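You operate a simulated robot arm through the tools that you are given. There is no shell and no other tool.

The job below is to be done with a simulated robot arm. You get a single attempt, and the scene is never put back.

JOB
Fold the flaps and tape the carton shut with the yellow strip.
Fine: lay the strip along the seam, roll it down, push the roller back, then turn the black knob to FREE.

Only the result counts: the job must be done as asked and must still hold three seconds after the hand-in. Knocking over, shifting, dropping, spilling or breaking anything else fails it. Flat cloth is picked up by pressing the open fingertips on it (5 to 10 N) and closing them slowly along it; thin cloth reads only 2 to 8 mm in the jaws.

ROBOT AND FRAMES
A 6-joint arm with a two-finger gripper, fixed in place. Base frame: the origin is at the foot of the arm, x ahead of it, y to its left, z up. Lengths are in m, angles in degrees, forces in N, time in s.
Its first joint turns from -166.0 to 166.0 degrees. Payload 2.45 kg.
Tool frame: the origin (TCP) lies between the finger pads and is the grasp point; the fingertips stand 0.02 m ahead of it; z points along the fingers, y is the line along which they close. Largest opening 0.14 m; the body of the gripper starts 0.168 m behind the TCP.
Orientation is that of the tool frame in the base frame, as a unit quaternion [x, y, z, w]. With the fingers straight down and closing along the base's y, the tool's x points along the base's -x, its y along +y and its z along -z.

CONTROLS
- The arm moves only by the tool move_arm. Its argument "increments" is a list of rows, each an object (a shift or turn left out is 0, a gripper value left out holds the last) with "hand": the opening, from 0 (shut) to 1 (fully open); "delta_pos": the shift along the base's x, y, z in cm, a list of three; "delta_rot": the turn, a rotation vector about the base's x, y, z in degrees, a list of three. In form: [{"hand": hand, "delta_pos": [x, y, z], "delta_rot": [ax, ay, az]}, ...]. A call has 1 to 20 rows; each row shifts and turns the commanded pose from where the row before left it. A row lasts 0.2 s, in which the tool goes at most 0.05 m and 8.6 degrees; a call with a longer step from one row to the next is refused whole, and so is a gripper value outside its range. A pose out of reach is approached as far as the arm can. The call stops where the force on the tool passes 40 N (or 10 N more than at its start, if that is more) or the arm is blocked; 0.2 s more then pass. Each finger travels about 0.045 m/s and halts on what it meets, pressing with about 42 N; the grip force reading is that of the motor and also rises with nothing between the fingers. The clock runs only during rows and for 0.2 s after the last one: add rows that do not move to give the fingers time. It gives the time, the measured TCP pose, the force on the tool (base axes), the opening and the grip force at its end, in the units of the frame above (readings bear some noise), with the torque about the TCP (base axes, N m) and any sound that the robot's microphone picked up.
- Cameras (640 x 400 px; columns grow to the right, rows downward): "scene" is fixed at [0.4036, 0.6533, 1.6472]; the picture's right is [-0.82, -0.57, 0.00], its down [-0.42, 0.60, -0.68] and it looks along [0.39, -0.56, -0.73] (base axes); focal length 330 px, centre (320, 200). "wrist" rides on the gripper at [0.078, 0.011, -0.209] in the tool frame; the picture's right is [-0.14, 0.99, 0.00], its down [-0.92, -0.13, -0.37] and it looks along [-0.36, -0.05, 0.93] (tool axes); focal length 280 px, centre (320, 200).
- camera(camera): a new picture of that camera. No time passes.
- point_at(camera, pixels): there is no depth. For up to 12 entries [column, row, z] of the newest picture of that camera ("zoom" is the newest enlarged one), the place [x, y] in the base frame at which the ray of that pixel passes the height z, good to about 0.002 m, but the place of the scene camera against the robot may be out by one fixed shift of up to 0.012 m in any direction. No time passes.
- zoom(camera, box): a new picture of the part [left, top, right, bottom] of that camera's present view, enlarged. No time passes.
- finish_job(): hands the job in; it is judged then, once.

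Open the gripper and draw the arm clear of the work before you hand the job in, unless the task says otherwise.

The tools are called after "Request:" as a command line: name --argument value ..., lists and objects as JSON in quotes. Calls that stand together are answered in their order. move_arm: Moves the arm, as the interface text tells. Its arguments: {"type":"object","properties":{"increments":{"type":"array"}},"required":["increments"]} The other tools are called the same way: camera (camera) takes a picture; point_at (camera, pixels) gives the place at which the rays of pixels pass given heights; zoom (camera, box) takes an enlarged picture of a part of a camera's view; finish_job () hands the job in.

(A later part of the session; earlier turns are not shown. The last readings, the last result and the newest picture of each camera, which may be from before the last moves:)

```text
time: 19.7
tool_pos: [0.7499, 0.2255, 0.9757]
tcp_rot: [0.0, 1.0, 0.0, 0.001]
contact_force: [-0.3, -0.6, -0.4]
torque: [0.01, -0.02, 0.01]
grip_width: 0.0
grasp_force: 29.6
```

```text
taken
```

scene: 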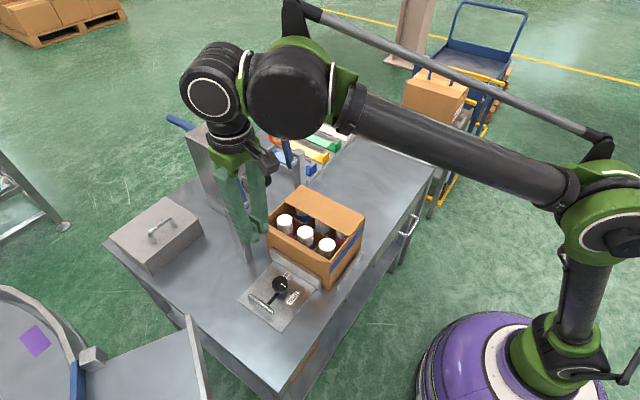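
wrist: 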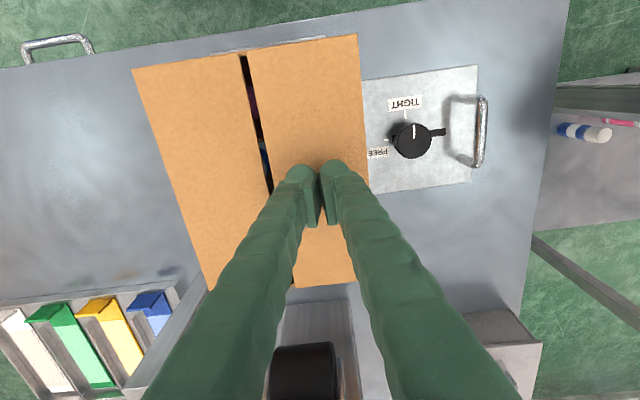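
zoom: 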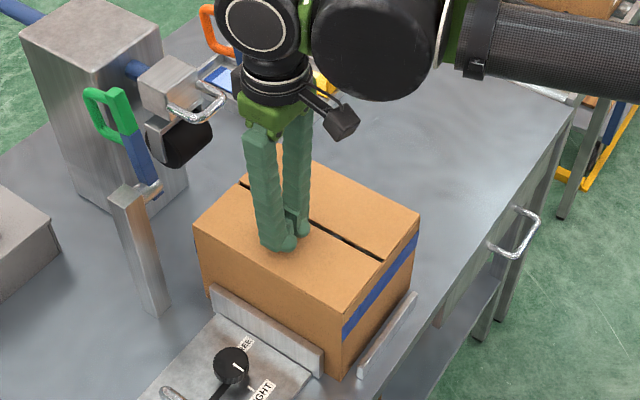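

Both flaps look closed with a narrow seam. I press the +y flap gently down a bit more, then lift clear.

Request:
move_arm --increments '[{"hand": 0, "delta_pos": [0, 0, -0.5]}, {"delta_pos": [0, 0, -0.4]}, {"delta_pos": [0, 0, -0.2]}, {"delta_pos": [0, 0, 0]}]'

Request:
zoom --camera "scene" --box '[240, 170, 370, 290]'

```text
time: 20.7
tool_pos: [0.7487, 0.2247, 0.9634]
tcp_rot: [0.0, 1.0, 0.0, 0.001]
contact_force: [-0.6, 0.2, 0.1]
torque: [0.01, -0.03, 0.04]
grip_width: 0.0001
grasp_force: 29.3
```

```text
3.33 times, centred on (305, 230) of scene
```

zoom: 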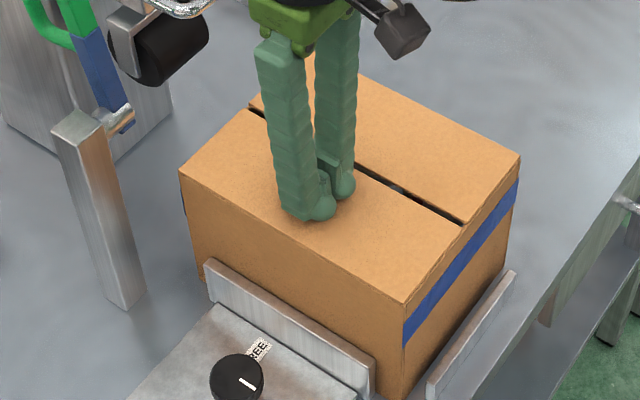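

No force yet; I press 2 mm at a time.

Request:
move_arm --increments '[{"hand": 0, "delta_pos": [0, 0, -0.2]}, {"delta_pos": [0, 0, -0.2]}, {"delta_pos": [0, 0, 0]}]'

```text
time: 21.6
tool_pos: [0.7491, 0.2246, 0.9623]
tcp_rot: [0.0, 1.0, 0.0, 0.001]
contact_force: [-0.9, 2.6, 20.0]
torque: [0.05, 0.06, 0.02]
grip_width: 0.006
grasp_force: 29.2
stopped in row 3: the force on the tool passed its limit at 41 N (the readings are from after the stop); the commanded pose is now the measured one
```

Firm contact at TCP z≈0.962, so the closed top is at z≈0.942. I lift off to z≈1.12 and check both flaps.

Request:
move_arm --increments '[{"hand": 0, "delta_pos": [0, 0, 0.5]}, {"delta_pos": [0, 0, 1]}, {"delta_pos": [0, 0, 2]}, {"delta_pos": [-1, -1, 4]}, {"delta_pos": [-2, -1, 4]}, {"delta_pos": [-4, -1, 4]}, {"delta_pos": [-4, -1, 2]}, {"delta_pos": [-4, 0, 0]}, {"delta_pos": [0, 0, 0]}]'

Request:
camera --camera "wrist"

Request:
zoom --camera "scene" --box '[220, 130, 380, 290]'

```text
refused: row 6 steps farther than a row can; nothing moved
```

```text
taken
```

wrist: 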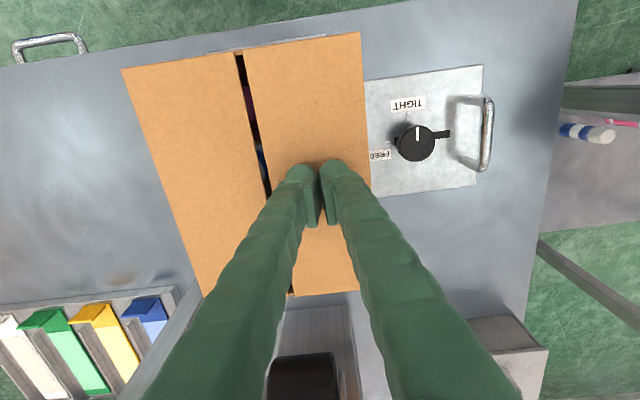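

```text
2.50 times, centred on (300, 210) of scene
```

zoom: 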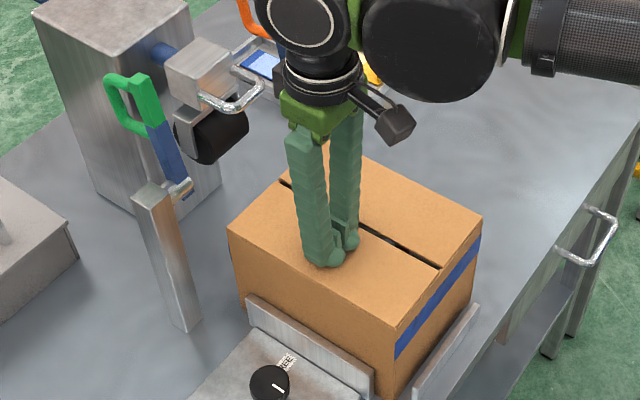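

The step was too long; both flaps look flat with the seam between. I repeat the lift with smaller steps.

Request:
move_arm --increments '[{"hand": 0, "delta_pos": [0, 0, 0.5]}, {"delta_pos": [0, 0, 1]}, {"delta_pos": [0, 0, 2]}, {"delta_pos": [-1, -1, 4]}, {"delta_pos": [-2, -1, 4]}, {"delta_pos": [-3, -1, 3]}, {"delta_pos": [-4, -1, 1]}, {"delta_pos": [-4, 0, 0]}, {"delta_pos": [0, 0, 0]}]'

Request:
camera --camera "wrist"

Request:
zoom --camera "scene" --box '[220, 130, 380, 290]'

```text
time: 23.6
tool_pos: [0.6067, 0.1859, 1.1161]
tcp_rot: [0.0, 1.0, 0.0, 0.001]
contact_force: [-0.1, -0.4, -1.1]
torque: [0.0, 0.0, 0.0]
grip_width: 0.0
grasp_force: 29.5
```

```text
taken
```

wrist: 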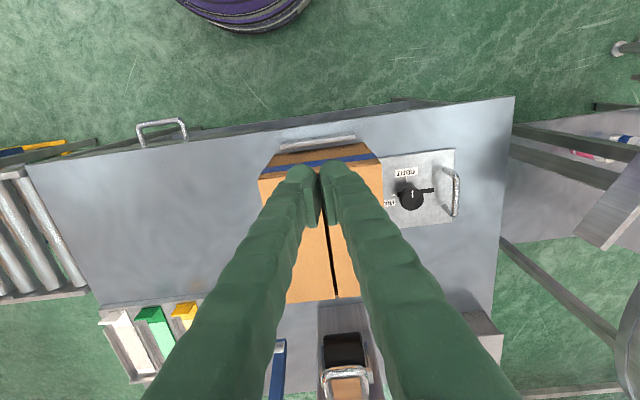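

```text
2.50 times, centred on (300, 210) of scene
```

zoom: 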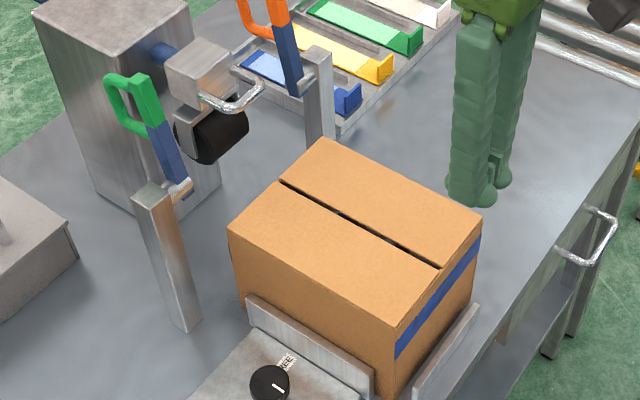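

Both flaps stay flat. I open the gripper and rise a bit to see the seam clearly in the wrist camera.

Request:
move_arm --increments '[{"hand": 1, "delta_pos": [0, 0, 2]}, {"hand": 1, "delta_pos": [0, 0, 2]}, {"delta_pos": [0, 0, 2]}, {"delta_pos": [0, 0, 0]}, {"delta_pos": [0, 0, 0]}, {"delta_pos": [0, 0, 0]}, {"delta_pos": [0, 0, 0]}, {"delta_pos": [0, 0, 0]}]'

Request:
camera --camera "wrist"

Request:
zoom --camera "wrist" --box '[250, 150, 410, 320]'

```text
time: 25.4
tool_pos: [0.6088, 0.186, 1.1769]
tcp_rot: [-0.001, 1.0, 0.0, 0.001]
contact_force: [0.5, -0.6, 0.0]
torque: [-0.04, -0.03, 0.04]
grip_width: 0.1399
grasp_force: 0.1
```

```text
taken
```

wrist: 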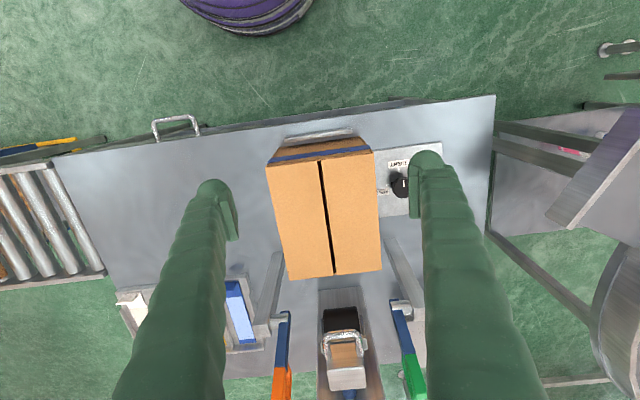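

```text
2.35 times, centred on (330, 235) of wrist
```

zoom: 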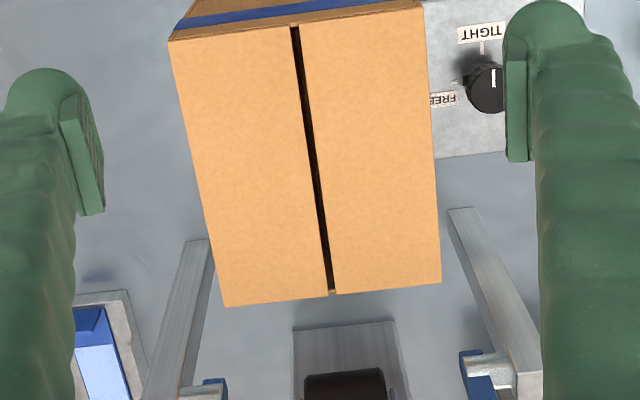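

I compute the seam and carton-top corner coordinates at z=0.94 from this zoom.

Request:
point_at --camera "zoom" --pixels '[[295, 27, 0.942], [332, 293, 0.942], [313, 160, 0.942], [170, 42, 0.942], [424, 8, 0.942], [442, 283, 0.942], [224, 307, 0.942]]'

Request:
zoom --camera "wrist" --box '[260, 280, 420, 400]'

```text
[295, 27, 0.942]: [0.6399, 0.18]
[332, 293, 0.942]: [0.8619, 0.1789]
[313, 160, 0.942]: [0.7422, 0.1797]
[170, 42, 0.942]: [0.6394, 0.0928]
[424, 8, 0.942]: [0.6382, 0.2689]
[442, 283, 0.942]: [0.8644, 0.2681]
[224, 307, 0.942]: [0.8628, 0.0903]
```

```text
3.33 times, centred on (340, 340) of wrist
```

zoom: 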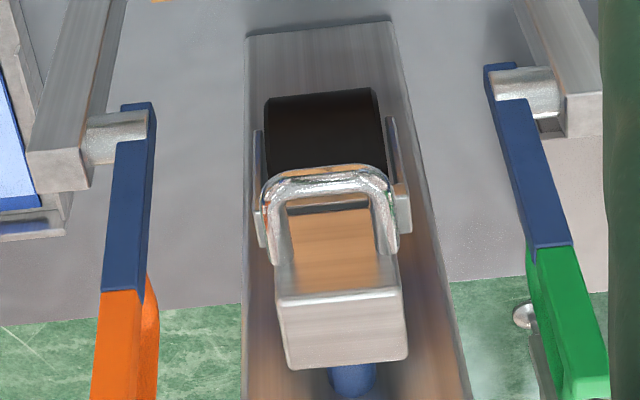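

The seam runs at y≈0.1795 from x 0.64 to 0.863. Now I go toward the tray: shift to y≈−0.187 while yawing the tool −90° so the fingers close along x.

Request:
move_arm --increments '[{"hand": 1, "delta_pos": [0, -3.39, 0], "delta_rot": [0, 0, -8.2]}, {"delta_pos": [0, -3.39, 0], "delta_rot": [0, 0, -8.2]}, {"delta_pos": [0, -3.39, 0], "delta_rot": [0, 0, -8.2]}, {"delta_pos": [0, -3.39, 0], "delta_rot": [0, 0, -8.2]}, {"delta_pos": [0, -3.39, 0], "delta_rot": [0, 0, -8.2]}, {"delta_pos": [0, -3.39, 0], "delta_rot": [0, 0, -8.2]}, {"delta_pos": [2, -3.39, 0], "delta_rot": [0, 0, -8.2]}, {"delta_pos": [3, -3.39, 0], "delta_rot": [0, 0, -8.2]}, {"delta_pos": [3, -3.39, 0], "delta_rot": [0, 0, -8.2]}, {"delta_pos": [3, -3.39, -1], "delta_rot": [0, 0, -8.2]}, {"delta_pos": [3, -3.39, -1], "delta_rot": [0, 0, -8]}, {"delta_pos": [0, 0, 0]}]'

Request:
camera --camera "wrist"

Request:
camera --camera "scene"

```text
time: 28.0
tool_pos: [0.7472, -0.187, 1.1571]
tcp_rot: [0.708, 0.706, 0.0, 0.001]
contact_force: [-0.3, -0.9, -0.9]
torque: [0.03, -0.04, 0.01]
grip_width: 0.1398
grasp_force: 0.1
```

```text
taken
```

wrist: 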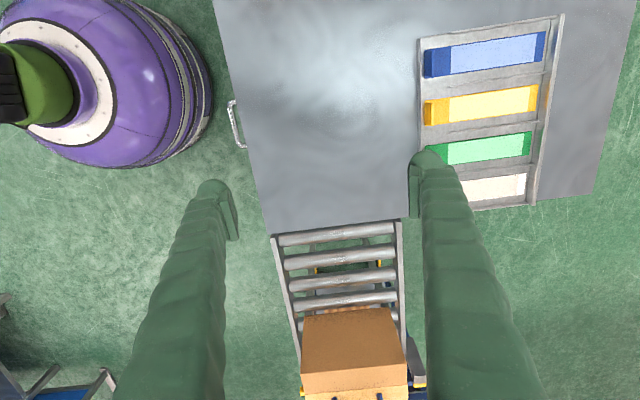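

```text
taken
```

scene: 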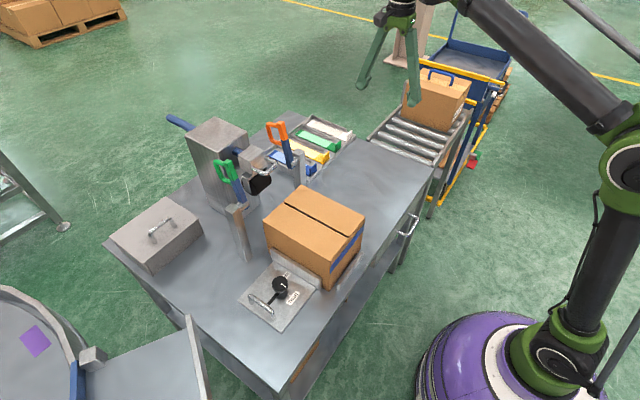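

The yellow strip is at wrist (425–537, 85–125). I zoom for a precise location of its tab and ends.

Request:
zoom --camera "wrist" --box '[410, 70, 554, 160]'

Request:
point_at --camera "zoom" --pixels '[[320, 200, 0.78]]'

```text
4.44 times, centred on (482, 115) of wrist
```

zoom: 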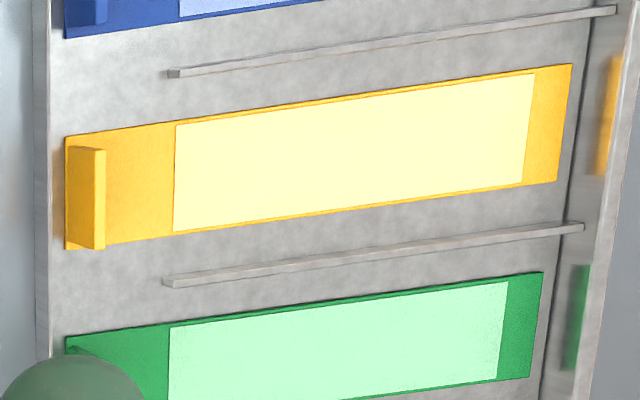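

```text
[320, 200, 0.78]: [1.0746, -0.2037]
```

I query the strip corners and the tab's top face edges.

Request:
point_at --camera "zoom" --pixels '[[65, 137, 0.775], [65, 250, 0.775], [572, 65, 0.775], [557, 182, 0.775], [92, 149, 0.81], [106, 151, 0.81], [92, 247, 0.81], [106, 248, 0.81], [92, 149, 0.8], [106, 151, 0.8], [92, 247, 0.82], [106, 248, 0.82]]'

```text
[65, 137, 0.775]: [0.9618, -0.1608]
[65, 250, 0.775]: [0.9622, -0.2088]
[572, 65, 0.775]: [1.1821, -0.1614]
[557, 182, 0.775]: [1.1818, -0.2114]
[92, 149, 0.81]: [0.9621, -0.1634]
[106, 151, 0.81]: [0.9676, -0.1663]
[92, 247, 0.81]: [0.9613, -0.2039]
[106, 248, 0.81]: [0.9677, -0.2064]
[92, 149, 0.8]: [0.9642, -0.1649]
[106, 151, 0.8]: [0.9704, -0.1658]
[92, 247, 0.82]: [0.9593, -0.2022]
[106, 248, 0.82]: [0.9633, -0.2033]
```

Strip: x 0.962–1.182, y centre −0.1855; tab at x≈0.966, about 6 mm thick, top z≈0.81. I approach above the tab and check how far I can reach with the tool vertical.

Request:
move_arm --increments '[{"hand": 1, "delta_pos": [4, 0, -1]}, {"delta_pos": [4, 0, -2]}, {"delta_pos": [4, 0, -2]}, {"delta_pos": [4, 0, -2]}, {"delta_pos": [4, 0.15, -2]}, {"delta_pos": [1.5, 0, -4]}, {"hand": 0.5, "delta_pos": [0, 0, -4]}, {"delta_pos": [0, 0, -4]}, {"delta_pos": [0, 0, 0]}, {"delta_pos": [0, 0, 0]}]'

Request:
camera --camera "wrist"

```text
time: 30.2
tool_pos: [0.9642, -0.1832, 0.9466]
tcp_rot: [0.707, 0.707, 0.0, -0.001]
contact_force: [0.9, -0.6, -0.3]
torque: [-0.02, 0.02, 0.0]
grip_width: 0.0702
grasp_force: 0.0
```

```text
taken
```

wrist: 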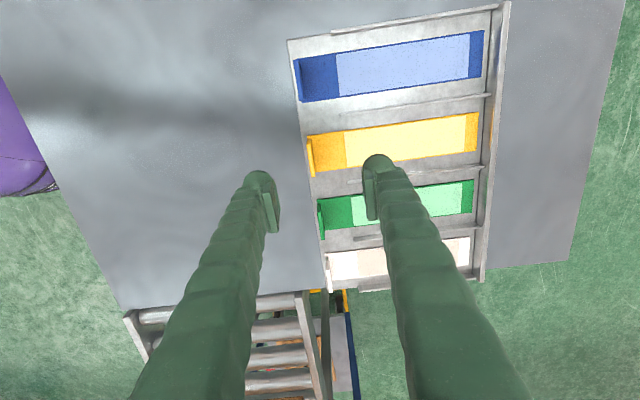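

Reach is fine with a vertical tool: (0.964,−0.183). I zoom to re-measure the tab from here.

Request:
zoom --camera "wrist" --box '[290, 120, 370, 190]'

Request:
point_at --camera "wrist" --pixels '[[307, 136, 0.81], [314, 176, 0.81], [307, 136, 0.78], [314, 176, 0.78]]'

```text
5.71 times, centred on (330, 155) of wrist
```

zoom: 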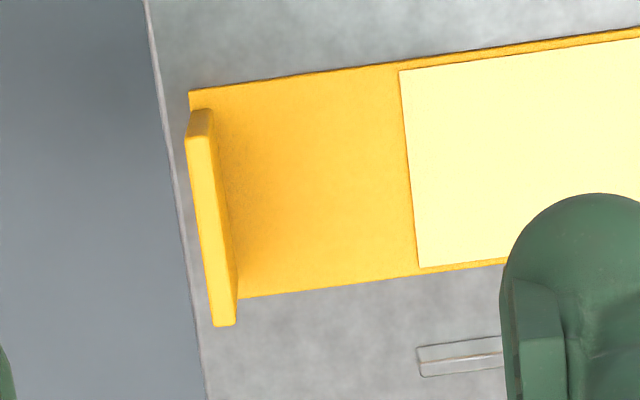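

```text
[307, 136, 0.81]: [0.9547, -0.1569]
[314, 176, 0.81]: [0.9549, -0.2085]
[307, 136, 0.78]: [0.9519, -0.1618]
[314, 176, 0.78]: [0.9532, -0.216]
```

I query the tab's top-face corners in this zoom at a few heights.

Request:
point_at --camera "zoom" --pixels '[[186, 138, 0.81], [211, 136, 0.81], [213, 325, 0.81], [237, 323, 0.81], [186, 138, 0.82], [211, 136, 0.82], [213, 325, 0.82], [237, 323, 0.82], [190, 92, 0.776], [640, 40, 0.776], [237, 298, 0.776], [190, 108, 0.776]]'

```text
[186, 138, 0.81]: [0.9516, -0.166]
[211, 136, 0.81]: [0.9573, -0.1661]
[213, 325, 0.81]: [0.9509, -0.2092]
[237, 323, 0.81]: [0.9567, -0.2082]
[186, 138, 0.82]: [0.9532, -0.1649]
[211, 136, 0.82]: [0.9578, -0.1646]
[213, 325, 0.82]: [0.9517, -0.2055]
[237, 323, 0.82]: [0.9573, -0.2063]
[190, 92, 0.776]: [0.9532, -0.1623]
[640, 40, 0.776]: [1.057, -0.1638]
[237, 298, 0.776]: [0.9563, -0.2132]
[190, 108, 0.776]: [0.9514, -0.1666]
```

The closer view puts the tab centre near (0.9545,−0.187), about 1 cm nearer than before. I check the calibration by querying where the fingertip midpoint falls.

Request:
zoom --camera "wrist" --box '[230, 140, 410, 250]'

Request:
point_at --camera "wrist" --pixels '[[262, 172, 0.927], [378, 155, 0.927], [320, 165, 0.927], [276, 231, 0.927], [368, 218, 0.927], [320, 200, 0.9466]]'

```text
3.56 times, centred on (320, 195) of wrist
```

zoom: 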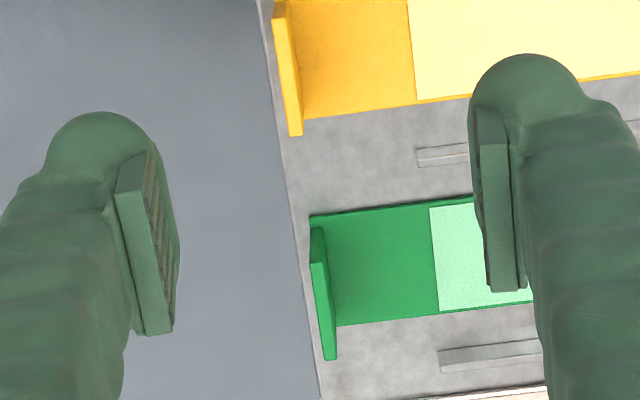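

```text
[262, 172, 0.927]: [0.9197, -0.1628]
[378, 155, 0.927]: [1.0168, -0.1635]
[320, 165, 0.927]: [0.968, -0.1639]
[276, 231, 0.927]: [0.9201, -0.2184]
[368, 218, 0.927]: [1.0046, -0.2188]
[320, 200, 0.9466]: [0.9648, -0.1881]
```

TCP mapping is consistent near the image centre, so I trust the close view: shift −1.0 cm in x, −0.3 cm in y and descend to z≈0.87, then look again.

Request:
move_arm --increments '[{"hand": 0.5, "delta_pos": [-1.0, -0.3, -2]}, {"delta_pos": [0, 0, -3]}, {"delta_pos": [0, 0, -2.5]}, {"delta_pos": [0, 0, 0]}]'

Request:
zoom --camera "wrist" --box '[230, 100, 410, 250]'

```text
time: 31.2
tool_pos: [0.9527, -0.1869, 0.8698]
tcp_rot: [0.707, 0.707, 0.0, 0.001]
contact_force: [1.0, -0.1, -0.3]
torque: [0.01, 0.03, 0.0]
grip_width: 0.07
grasp_force: 0.1
```

```text
2.67 times, centred on (320, 175) of wrist
```

zoom: 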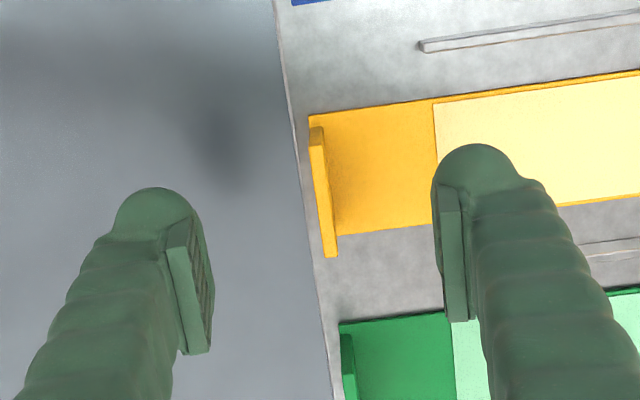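

I query the tab top corners again from this closer view.

Request:
point_at --camera "zoom" --pixels '[[310, 128, 0.81], [323, 128, 0.81], [326, 257, 0.81], [338, 256, 0.81], [310, 128, 0.82], [323, 128, 0.82], [326, 257, 0.82], [338, 256, 0.82], [309, 117, 0.776], [180, 330, 0.85], [455, 300, 0.85]]'

```text
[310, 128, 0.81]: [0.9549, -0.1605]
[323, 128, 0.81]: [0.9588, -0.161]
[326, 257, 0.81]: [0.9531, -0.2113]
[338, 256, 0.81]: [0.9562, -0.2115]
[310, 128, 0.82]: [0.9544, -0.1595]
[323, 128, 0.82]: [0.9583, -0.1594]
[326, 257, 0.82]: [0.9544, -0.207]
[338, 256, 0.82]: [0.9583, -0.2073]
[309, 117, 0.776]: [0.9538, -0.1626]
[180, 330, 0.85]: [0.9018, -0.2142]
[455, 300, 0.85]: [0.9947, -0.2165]
```

The tab centre is at about (0.956,−0.186). I go down in gentle steps to TCP z≈0.808.

Request:
move_arm --increments '[{"hand": 0.5, "delta_pos": [0.3, 0.1, -2]}, {"delta_pos": [0, 0, -2]}, {"delta_pos": [0, 0, -1.5]}, {"delta_pos": [0, 0, -0.7]}, {"delta_pos": [0, 0, 0]}]'

Request:
zoom --camera "wrist" --box '[230, 100, 410, 250]'

Request:
zoom --camera "scene" --box '[260, 90, 400, 190]'

```text
time: 32.0
tool_pos: [0.9554, -0.1891, 0.82]
tcp_rot: [0.707, 0.707, 0.0, 0.002]
contact_force: [-0.5, 0.7, 31.9]
torque: [0.03, -1.46, 0.07]
grip_width: 0.0723
grasp_force: 1.4
stopped in row 4: the force on the tool passed its limit at 56 N (the readings are from after the stop); the commanded pose is now the measured one
```

```text
2.67 times, centred on (320, 175) of wrist
```

zoom: 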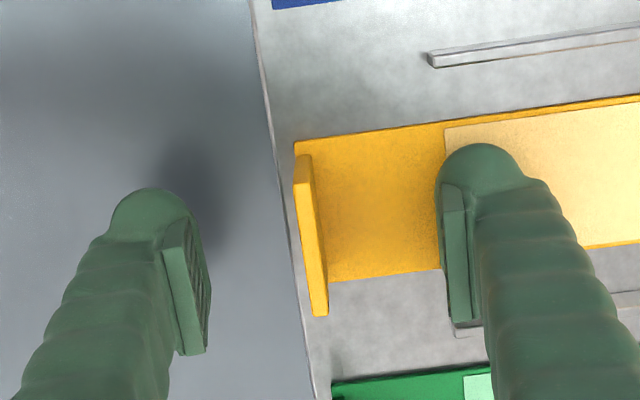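

```text
4.00 times, centred on (330, 140) of scene
```

zoom: 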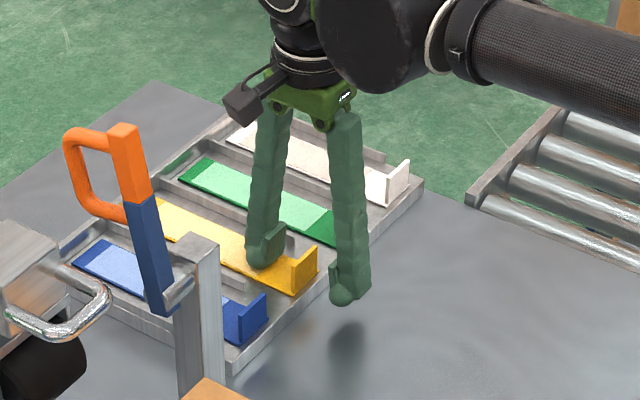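

The +x finger touched the strip/tray at tip z≈0.80, so the tray floor is raised. I back off 5 mm and re-measure the tab with the strip at z≈0.80 and the tab top near 0.83.

Request:
move_arm --increments '[{"hand": 0.5, "delta_pos": [0, 0, 0.5]}, {"delta_pos": [0, 0, 0]}]'

Request:
zoom --camera "wrist" --box '[260, 110, 388, 240]'

```text
time: 32.6
tool_pos: [0.9573, -0.1878, 0.8228]
tcp_rot: [0.707, 0.707, 0.0, 0.002]
contact_force: [-0.8, 0.6, 1.1]
torque: [0.0, 0.0, 0.03]
grip_width: 0.0702
grasp_force: 0.0
```

```text
3.08 times, centred on (324, 175) of wrist
```

zoom: 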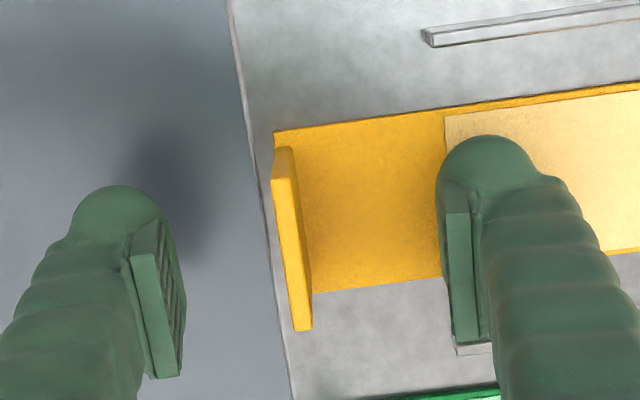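

I query tab and strip corners at the corrected heights.

Request:
point_at --camera "zoom" --pixels '[[271, 181, 0.83], [291, 178, 0.83], [294, 331, 0.83], [313, 328, 0.83], [271, 181, 0.84], [291, 178, 0.84], [294, 331, 0.84], [313, 328, 0.84], [274, 131, 0.799], [275, 148, 0.799], [312, 293, 0.799]]'

```text
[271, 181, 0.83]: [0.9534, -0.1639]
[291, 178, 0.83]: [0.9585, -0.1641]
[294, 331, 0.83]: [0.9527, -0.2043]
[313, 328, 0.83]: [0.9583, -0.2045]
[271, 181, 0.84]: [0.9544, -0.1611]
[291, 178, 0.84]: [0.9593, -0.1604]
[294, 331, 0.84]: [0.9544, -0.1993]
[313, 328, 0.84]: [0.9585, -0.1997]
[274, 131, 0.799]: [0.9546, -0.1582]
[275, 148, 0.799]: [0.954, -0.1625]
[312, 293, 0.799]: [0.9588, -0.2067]
```

Tab: x 0.953–0.9585, y −0.164…−0.204, centre (0.956,−0.184). I shift +0.35 cm in y and close on the tab.

Request:
move_arm --increments '[{"hand": 0.5, "delta_pos": [-0.1, 0.35, 0]}, {"hand": 0.25}, {"hand": 0.1}, {"hand": 0.0}, {"hand": 0.0}, {"hand": 0.0}, {"hand": 0.0}]'

Request:
zoom --camera "wrist" --box '[230, 80, 430, 240]'

```text
time: 34.2
tool_pos: [0.9572, -0.1843, 0.8222]
tcp_rot: [0.707, 0.708, -0.001, 0.003]
contact_force: [0.5, 0.0, 0.1]
torque: [0.0, -0.04, 0.01]
grip_width: 0.0059
grasp_force: 32.1
```

```text
2.50 times, centred on (330, 160) of wrist
```

zoom: 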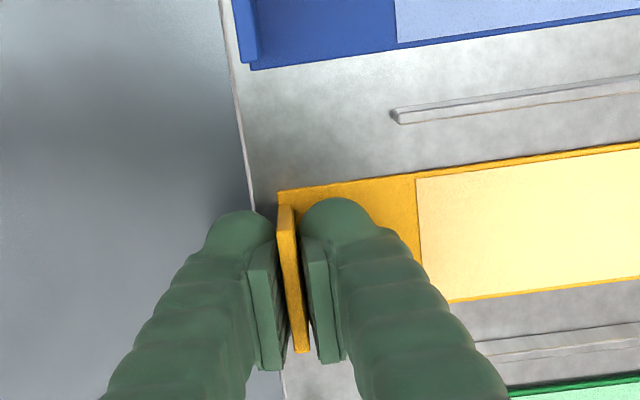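

The tab is held (width 5.9 mm). I lift slowly straight up.

Request:
move_arm --increments '[{"hand": 0, "delta_pos": [0, 0, 0.5]}, {"delta_pos": [0, 0, 0.5]}, {"delta_pos": [0, 0, 1]}, {"delta_pos": [0, 0, 1]}, {"delta_pos": [0, 0, 1.5]}, {"delta_pos": [0, 0, 2]}, {"delta_pos": [0, 0, 2]}, {"delta_pos": [0, 0, 0]}]'

Request:
camera --camera "wrist"

Request:
zoom --camera "scene" --box '[240, 80, 400, 190]'

```text
time: 36.0
tool_pos: [0.9568, -0.1848, 0.908]
tcp_rot: [0.707, 0.707, 0.0, 0.002]
contact_force: [0.0, -0.7, 0.3]
torque: [0.01, -0.01, 0.0]
grip_width: 0.006
grasp_force: 31.8
```

```text
taken
```

wrist: 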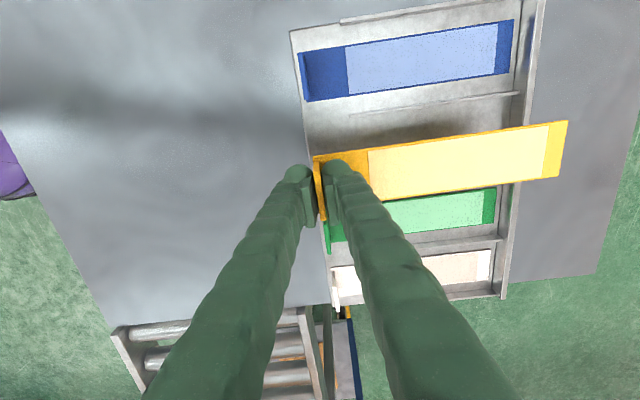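

```text
3.64 times, centred on (320, 135) of scene
```

zoom: 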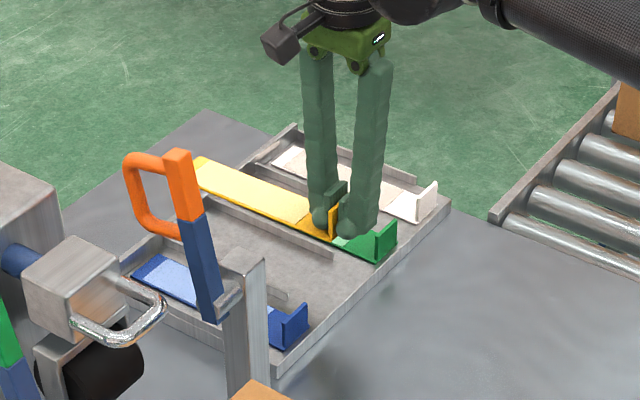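

The strip hangs rigid and level from the tab. I lift it to z≈1.07, draw it back in −x, then across over the carton.

Request:
move_arm --increments '[{"hand": 0, "delta_pos": [0, 0, 3]}, {"delta_pos": [0, 0, 4]}, {"delta_pos": [0, 0, 4]}, {"delta_pos": [-2, 0, 4]}, {"delta_pos": [-4, 0, 1]}, {"delta_pos": [-4, 0, 0]}, {"delta_pos": [-4, 0, 0]}, {"delta_pos": [-4, 0, 0]}, {"delta_pos": [-4, 0, 0]}, {"delta_pos": [-4, 0, 0]}, {"delta_pos": [-4, 0, 0]}, {"delta_pos": [-4, 0, 0]}, {"delta_pos": [-2, 0, 0]}, {"delta_pos": [0, 0, 0]}]'

Request:
camera --camera "scene"

```text
time: 39.0
tool_pos: [0.6006, -0.186, 1.0675]
tcp_rot: [0.707, 0.708, -0.001, 0.002]
contact_force: [0.5, 0.6, 0.9]
torque: [0.04, 0.06, 0.0]
grip_width: 0.0064
grasp_force: 32.1
```

```text
taken
```

scene: 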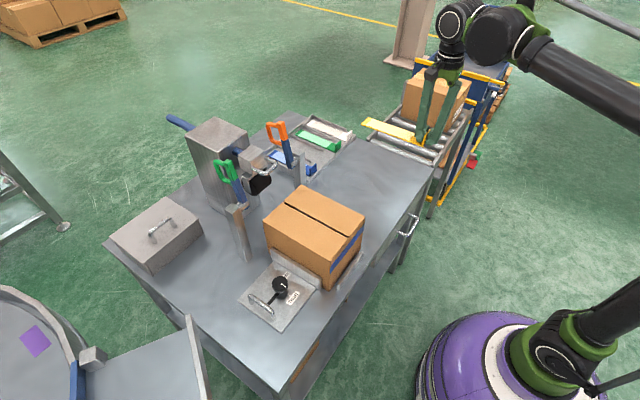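

The strip is at (0.60…0.82, −0.186). I carry it across in +y to y≈0.18 above the carton.

Request:
move_arm --increments '[{"hand": 0, "delta_pos": [0, 3, 0]}, {"delta_pos": [0, 4, 0]}, {"delta_pos": [0, 4, 0]}, {"delta_pos": [0, 4, 0]}, {"delta_pos": [0, 4, 0]}, {"delta_pos": [0, 4, 0]}, {"delta_pos": [0, 4, 0]}, {"delta_pos": [0, 4, 0]}, {"delta_pos": [0, 4, 0]}, {"delta_pos": [0, 1.5, 0]}, {"delta_pos": [0, 0, 0]}]'

Request:
camera --camera "wrist"

Request:
zoom --camera "scene" --box '[220, 120, 400, 290]'

```text
time: 41.4
tool_pos: [0.5953, 0.181, 1.0689]
tcp_rot: [0.707, 0.707, -0.001, 0.002]
contact_force: [0.0, -0.6, -0.4]
torque: [-0.04, 0.03, 0.02]
grip_width: 0.0059
grasp_force: 31.7
```

```text
taken
```

wrist: 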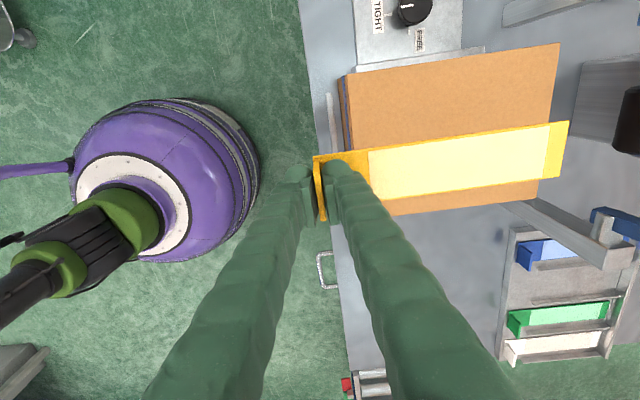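

```text
2.35 times, centred on (310, 205) of scene
```

zoom: 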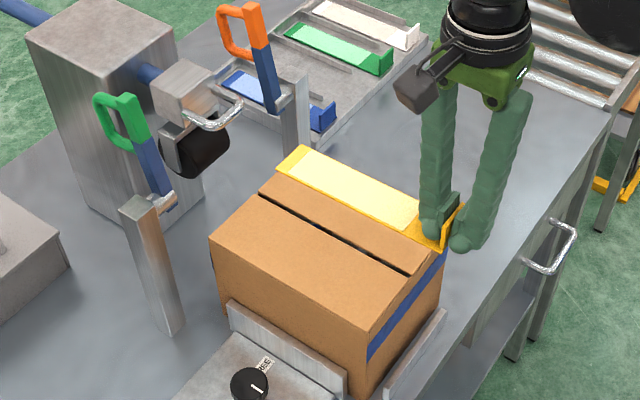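

The strip is above and ahead of the fingers. I zoom to measure the strip relative to the seam before lowering.

Request:
zoom --camera "wrist" --box '[300, 30, 600, 230]'

Request:
point_at --camera "zoom" --pixels '[[320, 200, 1.045]]'

```text
2.00 times, centred on (450, 130) of wrist
```

zoom: 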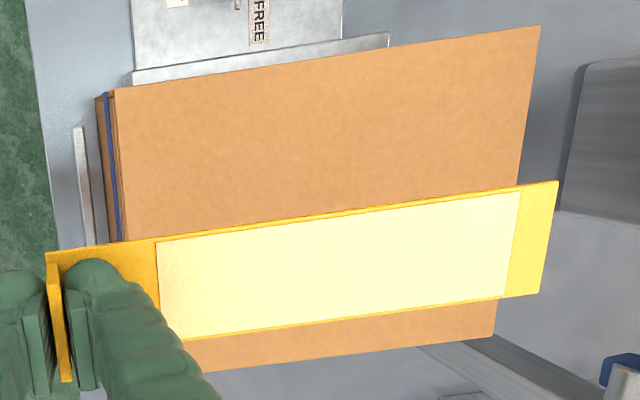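

```text
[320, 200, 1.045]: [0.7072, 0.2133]
```

Request:
point_at --camera "zoom" --pixels '[[47, 254, 1.045], [558, 181, 1.045], [541, 294, 1.045], [157, 242, 1.045], [521, 191, 1.045], [499, 298, 1.045], [183, 339, 1.045], [117, 90, 0.942], [541, 25, 0.942], [495, 339, 0.942]]'

```text
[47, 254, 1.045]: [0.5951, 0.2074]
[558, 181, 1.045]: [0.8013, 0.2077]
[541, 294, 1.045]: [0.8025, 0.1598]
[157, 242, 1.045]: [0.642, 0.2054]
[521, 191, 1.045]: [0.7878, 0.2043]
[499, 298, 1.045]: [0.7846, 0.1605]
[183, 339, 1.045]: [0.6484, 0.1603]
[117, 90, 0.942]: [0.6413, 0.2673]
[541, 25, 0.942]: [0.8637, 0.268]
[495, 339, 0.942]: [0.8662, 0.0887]
```

The strip spans x 0.595–0.802, y centre 0.1838 (TCP y + 0.0028). Target TCP is (0.6495, 0.1767); I move there and lower to z≈0.99.

Request:
move_arm --increments '[{"hand": 0, "delta_pos": [2.7, -0.2, 0]}, {"delta_pos": [2.7, -0.2, -1]}, {"delta_pos": [0, 0, -3]}, {"delta_pos": [0, 0, -3]}, {"delta_pos": [0, 0, -1]}, {"delta_pos": [0, 0, 0]}]'

Request:
camera --camera "wrist"

Request:
zoom --camera "scene" --box '[230, 150, 390, 290]'

```text
time: 42.8
tool_pos: [0.6491, 0.1757, 0.9862]
tcp_rot: [0.707, 0.707, 0.0, 0.002]
contact_force: [0.6, 0.4, 0.3]
torque: [0.01, 0.01, -0.01]
grip_width: 0.006
grasp_force: 32.0
```

```text
taken
```

wrist: 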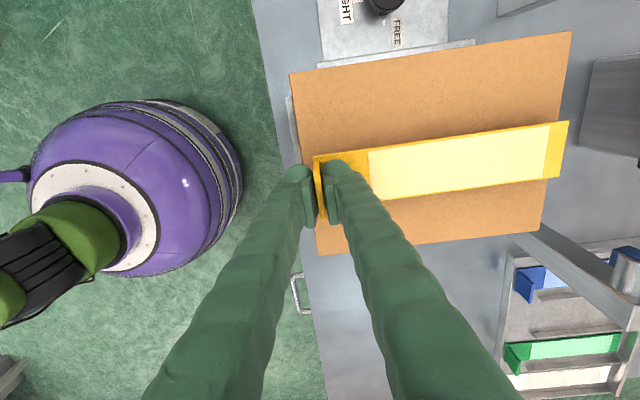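

```text
2.86 times, centred on (310, 220) of scene
```

zoom: 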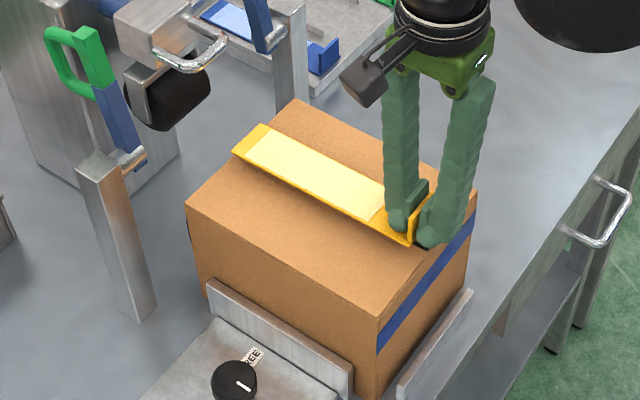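

I verify the strip against the carton edges from here.

Request:
zoom --camera "wrist" --box '[280, 20, 580, 260]'

Request:
point_at --camera "wrist" --pixels '[[569.5, 121, 0.963], [560, 177.5, 0.963], [313, 157, 0.963], [572.5, 31, 0.942], [289, 74, 0.942], [541, 232, 0.942], [317, 255, 0.942]]'

```text
1.67 times, centred on (430, 140) of wrist
```

zoom: 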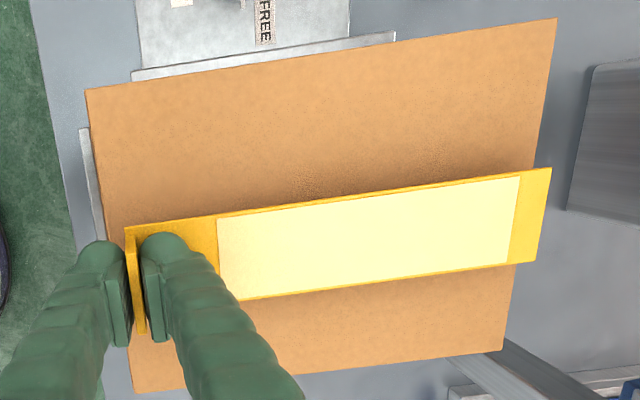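

```text
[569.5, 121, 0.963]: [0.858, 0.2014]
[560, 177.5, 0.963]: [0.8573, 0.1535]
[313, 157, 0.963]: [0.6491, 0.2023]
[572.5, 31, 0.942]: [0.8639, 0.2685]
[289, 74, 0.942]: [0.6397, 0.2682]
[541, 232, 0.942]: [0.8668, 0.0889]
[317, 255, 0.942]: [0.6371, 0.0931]
```

Strip centre y≈0.1777 vs seam 0.1795; I nudge +0.2 cm in y and lower in small steps until contact.

Request:
move_arm --increments '[{"hand": 0, "delta_pos": [-0.1, 0.2, -0.5]}, {"delta_pos": [0, 0, -0.4]}, {"delta_pos": [0, 0, -0.3]}, {"delta_pos": [0, 0, -0.2]}, {"delta_pos": [0, 0, -0.2]}, {"delta_pos": [0, 0, 0]}]'

Request:
zoom --camera "scene" --box '[240, 160, 380, 270]'

```text
time: 44.2
tool_pos: [0.6492, 0.1776, 0.9728]
tcp_rot: [0.707, 0.707, 0.0, 0.002]
contact_force: [0.9, 0.0, -0.2]
torque: [0.0, 0.03, 0.04]
grip_width: 0.0061
grasp_force: 31.6
```

```text
3.64 times, centred on (310, 215) of scene
```

zoom: 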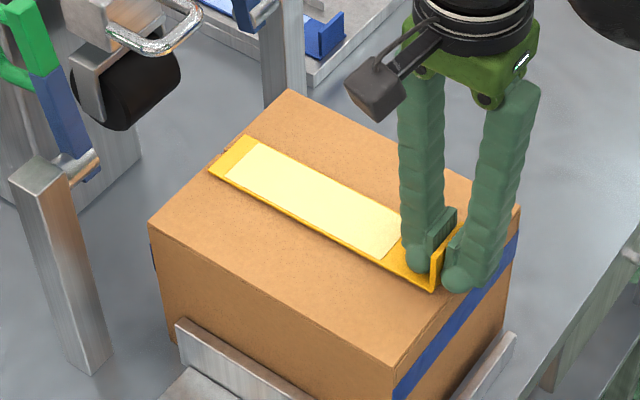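

No contact yet at z=0.9728; I continue in 1.5 mm steps.

Request:
move_arm --increments '[{"hand": 0, "delta_pos": [0, 0, -0.15]}, {"delta_pos": [0, 0, -0.15]}, {"delta_pos": [0, 0, -0.15]}, {"delta_pos": [0, 0, 0]}]'

```text
time: 45.2
tool_pos: [0.6498, 0.1765, 0.9674]
tcp_rot: [0.707, 0.708, -0.001, 0.001]
contact_force: [-0.8, 0.0, 0.4]
torque: [0.01, 0.02, 0.01]
grip_width: 0.0061
grasp_force: 32.0
```

Request:
move_arm --increments '[{"hand": 0, "delta_pos": [0, 0, -0.1]}, {"delta_pos": [0, 0, -0.1]}, {"delta_pos": [0, 0, 0]}]'

Request:
zoom --camera "scene" --box '[240, 160, 380, 270]'

```text
time: 46.0
tool_pos: [0.6485, 0.1773, 0.9649]
tcp_rot: [0.706, 0.708, 0.0, 0.001]
contact_force: [4.7, 1.8, 17.7]
torque: [0.08, -0.04, -0.01]
grip_width: 0.0057
grasp_force: 31.6
```

```text
3.64 times, centred on (310, 215) of scene
```

zoom: 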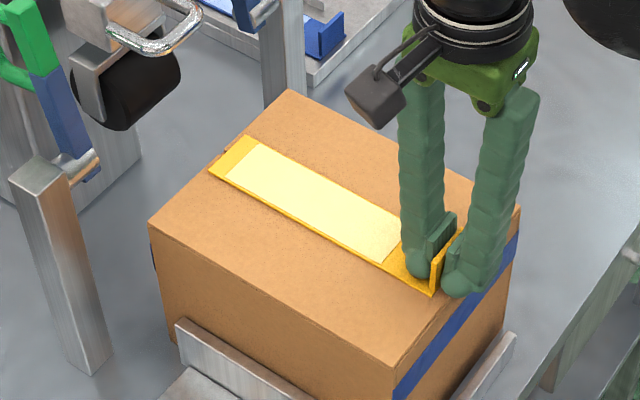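

Contact at 17.7 N: the strip lies on the carton. Before letting go I check its alignment against the carton edges in the wrist view.

Request:
camera --camera "wrist"

Request:
zoom --camera "wrist" --box '[280, 0, 600, 270]'

```text
taken
```

wrist: 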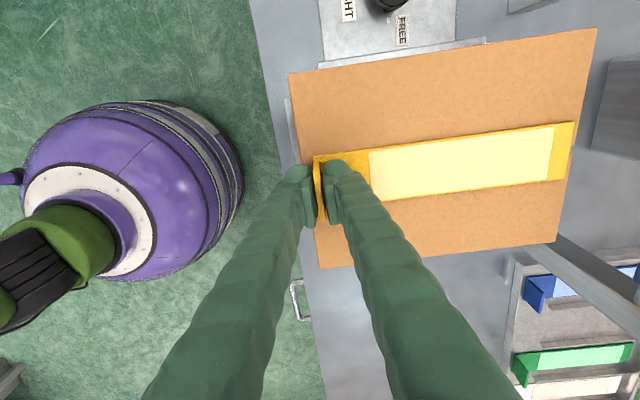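

```text
1.48 times, centred on (440, 135) of wrist
```

zoom: 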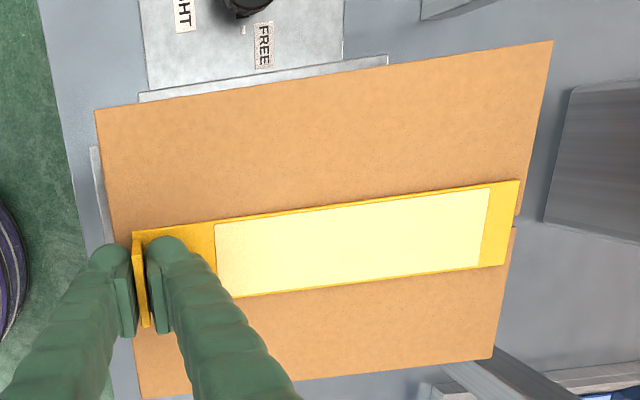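

I query the strip's far end corners and the seam mark at zoom (515,222).

Request:
point_at --camera "zoom" --pixels '[[519, 180, 0.944], [504, 265, 0.944], [515, 222, 0.942], [132, 232, 0.944], [553, 41, 0.942], [491, 358, 0.942], [95, 110, 0.942], [142, 399, 0.942]]'

Request:
zoom --camera "wrist" --box '[530, 100, 600, 200]'

```text
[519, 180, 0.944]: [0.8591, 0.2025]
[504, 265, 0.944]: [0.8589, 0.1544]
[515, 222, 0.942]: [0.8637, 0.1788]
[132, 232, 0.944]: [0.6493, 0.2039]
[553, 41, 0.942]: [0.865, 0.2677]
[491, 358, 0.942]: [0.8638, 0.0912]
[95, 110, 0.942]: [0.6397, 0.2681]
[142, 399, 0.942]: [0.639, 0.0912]
```

```text
4.00 times, centred on (565, 150) of wrist
```

zoom: 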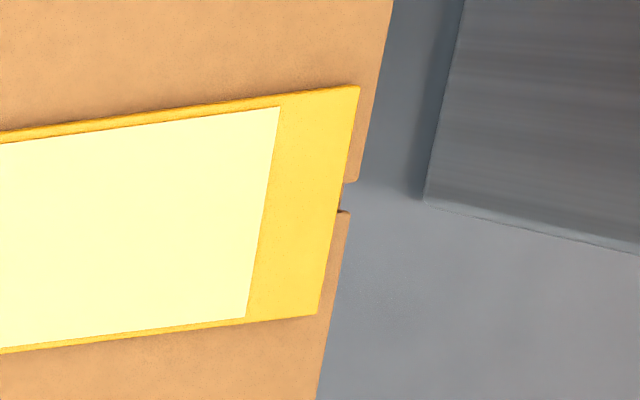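

The strip is centred on the seam within about 1 mm. I ease off 1 mm, then open the fingers gently.

Request:
move_arm --increments '[{"hand": 0, "delta_pos": [0, 0, 0.1]}, {"hand": 0.03}, {"hand": 0.06}, {"hand": 0.12}, {"hand": 0.2}, {"hand": 0.3}, {"hand": 0.3}, {"delta_pos": [0, 0, 0]}]'

Request:
camera --camera "wrist"

```text
time: 47.8
tool_pos: [0.649, 0.1774, 0.9661]
tcp_rot: [0.707, 0.707, 0.0, 0.002]
contact_force: [-0.5, -0.3, -0.7]
torque: [-0.01, -0.01, -0.02]
grip_width: 0.0422
grasp_force: 0.0
```

```text
taken
```

wrist: 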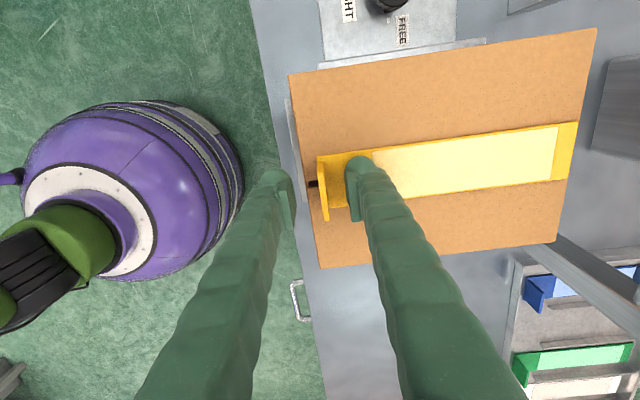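

The strip stays on the seam as the fingers open. I raise straight up clear of the tab and look.

Request:
move_arm --increments '[{"hand": 0.3, "delta_pos": [0, 0, 1]}, {"delta_pos": [0, 0, 2]}, {"delta_pos": [0, 0, 3]}, {"delta_pos": [-1, 0, 4]}, {"delta_pos": [-2, 0, 4]}, {"delta_pos": [0, 0, 0]}]'

Request:
camera --camera "wrist"

Request:
zoom --camera "scene" --box '[220, 130, 380, 280]'

```text
time: 49.2
tool_pos: [0.6196, 0.1716, 1.1064]
tcp_rot: [0.707, 0.707, 0.0, 0.002]
contact_force: [0.1, -1.0, 0.8]
torque: [0.01, -0.03, 0.0]
grip_width: 0.0421
grasp_force: 0.1
```

```text
taken
```

wrist: 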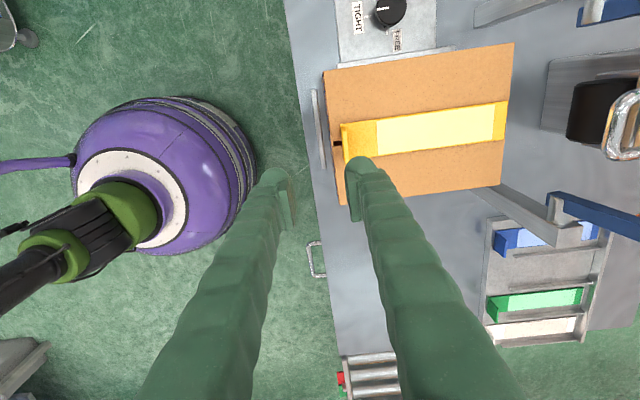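

```text
2.67 times, centred on (300, 205) of scene
```

zoom: 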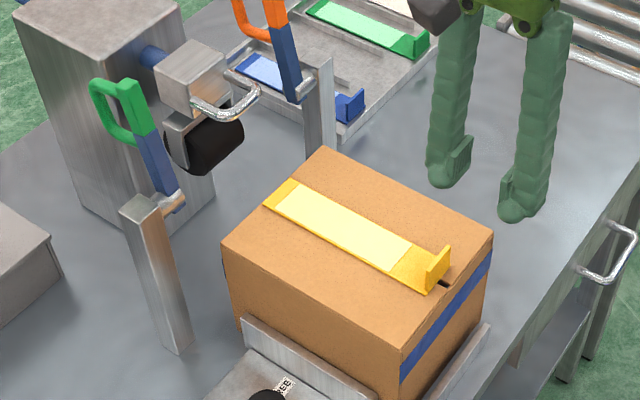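

The strip lies on the seam, tab at the −x end. I measure its position once more before rolling.

Request:
zoom --camera "wrist" --box '[310, 30, 530, 210]'

```text
2.22 times, centred on (420, 120) of wrist
```

zoom: 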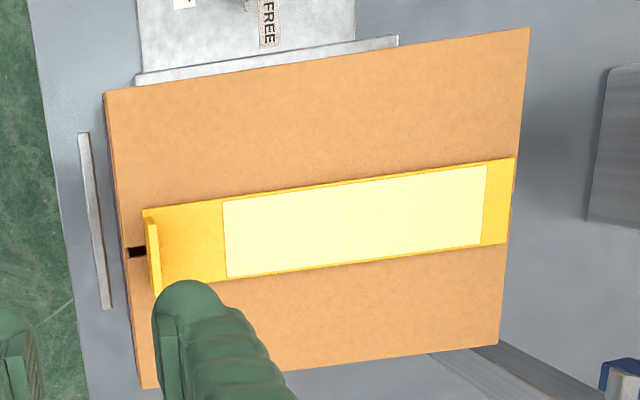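

Request:
point_at --camera "zoom" --pixels '[[143, 210, 0.945], [515, 157, 0.945], [505, 243, 0.945], [136, 252, 0.942], [105, 93, 0.942], [530, 28, 0.942], [498, 346, 0.942], [143, 389, 0.942], [156, 292, 0.965]]'

```text
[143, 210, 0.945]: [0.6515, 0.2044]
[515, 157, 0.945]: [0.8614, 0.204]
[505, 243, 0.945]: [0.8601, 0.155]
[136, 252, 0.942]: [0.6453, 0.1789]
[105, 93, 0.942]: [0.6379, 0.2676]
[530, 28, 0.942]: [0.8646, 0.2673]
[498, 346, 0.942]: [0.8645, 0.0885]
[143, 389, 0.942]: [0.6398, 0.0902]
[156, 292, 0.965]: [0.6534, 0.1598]
```

The strip is centred at y≈0.1796, x 0.6515–0.861. Now the roller: I zoom on it in this view near (600,120).

Request:
zoom --camera "wrist" --box '[520, 50, 640, 190]'

Request:
zoom --camera "scene" --box '[225, 130, 305, 190]'

```text
2.86 times, centred on (580, 120) of wrist
```

zoom: 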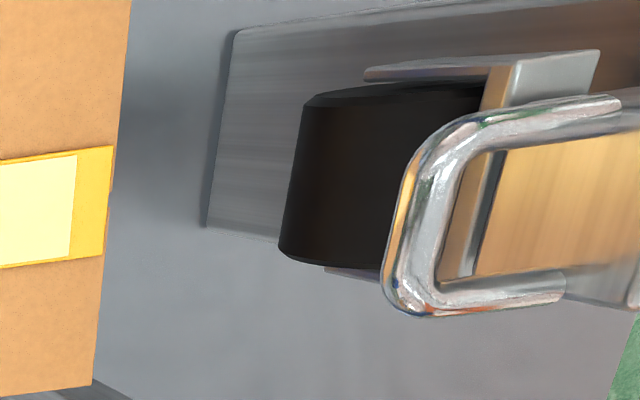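

```text
6.67 times, centred on (265, 160) of scene
```

zoom: 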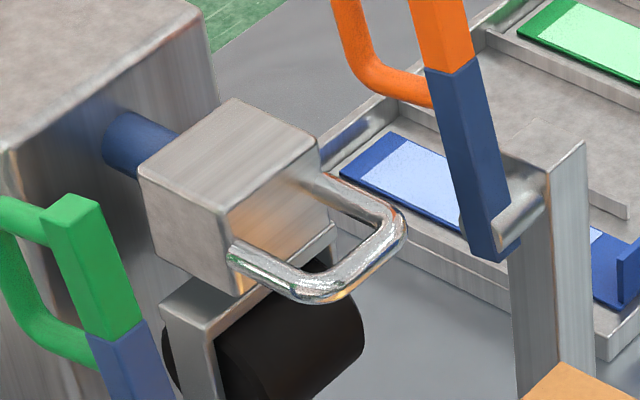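

I triangulate the handle's front bar: wrist (613,129), scene (272.5,170.5), plus the roller's front lower edge.

Request:
point_at --camera "wrist" --pixels '[[613.1, 128.7, 1.03], [613.1, 128.7, 1.05], [613.1, 128.7, 1.07], [611, 98, 1.05], [611, 157, 1.05]]'

Request:
point_at --camera "scene" --pixels '[[272.5, 170.5, 1.03], [272.5, 170.5, 1.05], [272.5, 170.5, 1.07]]'

```text
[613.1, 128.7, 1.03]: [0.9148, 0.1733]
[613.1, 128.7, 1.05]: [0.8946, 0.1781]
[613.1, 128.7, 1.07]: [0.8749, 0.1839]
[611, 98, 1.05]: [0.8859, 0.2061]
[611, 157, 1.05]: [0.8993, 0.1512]
```

```text
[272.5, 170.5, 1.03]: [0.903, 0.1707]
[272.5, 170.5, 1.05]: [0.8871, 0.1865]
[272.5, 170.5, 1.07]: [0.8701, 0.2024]
```

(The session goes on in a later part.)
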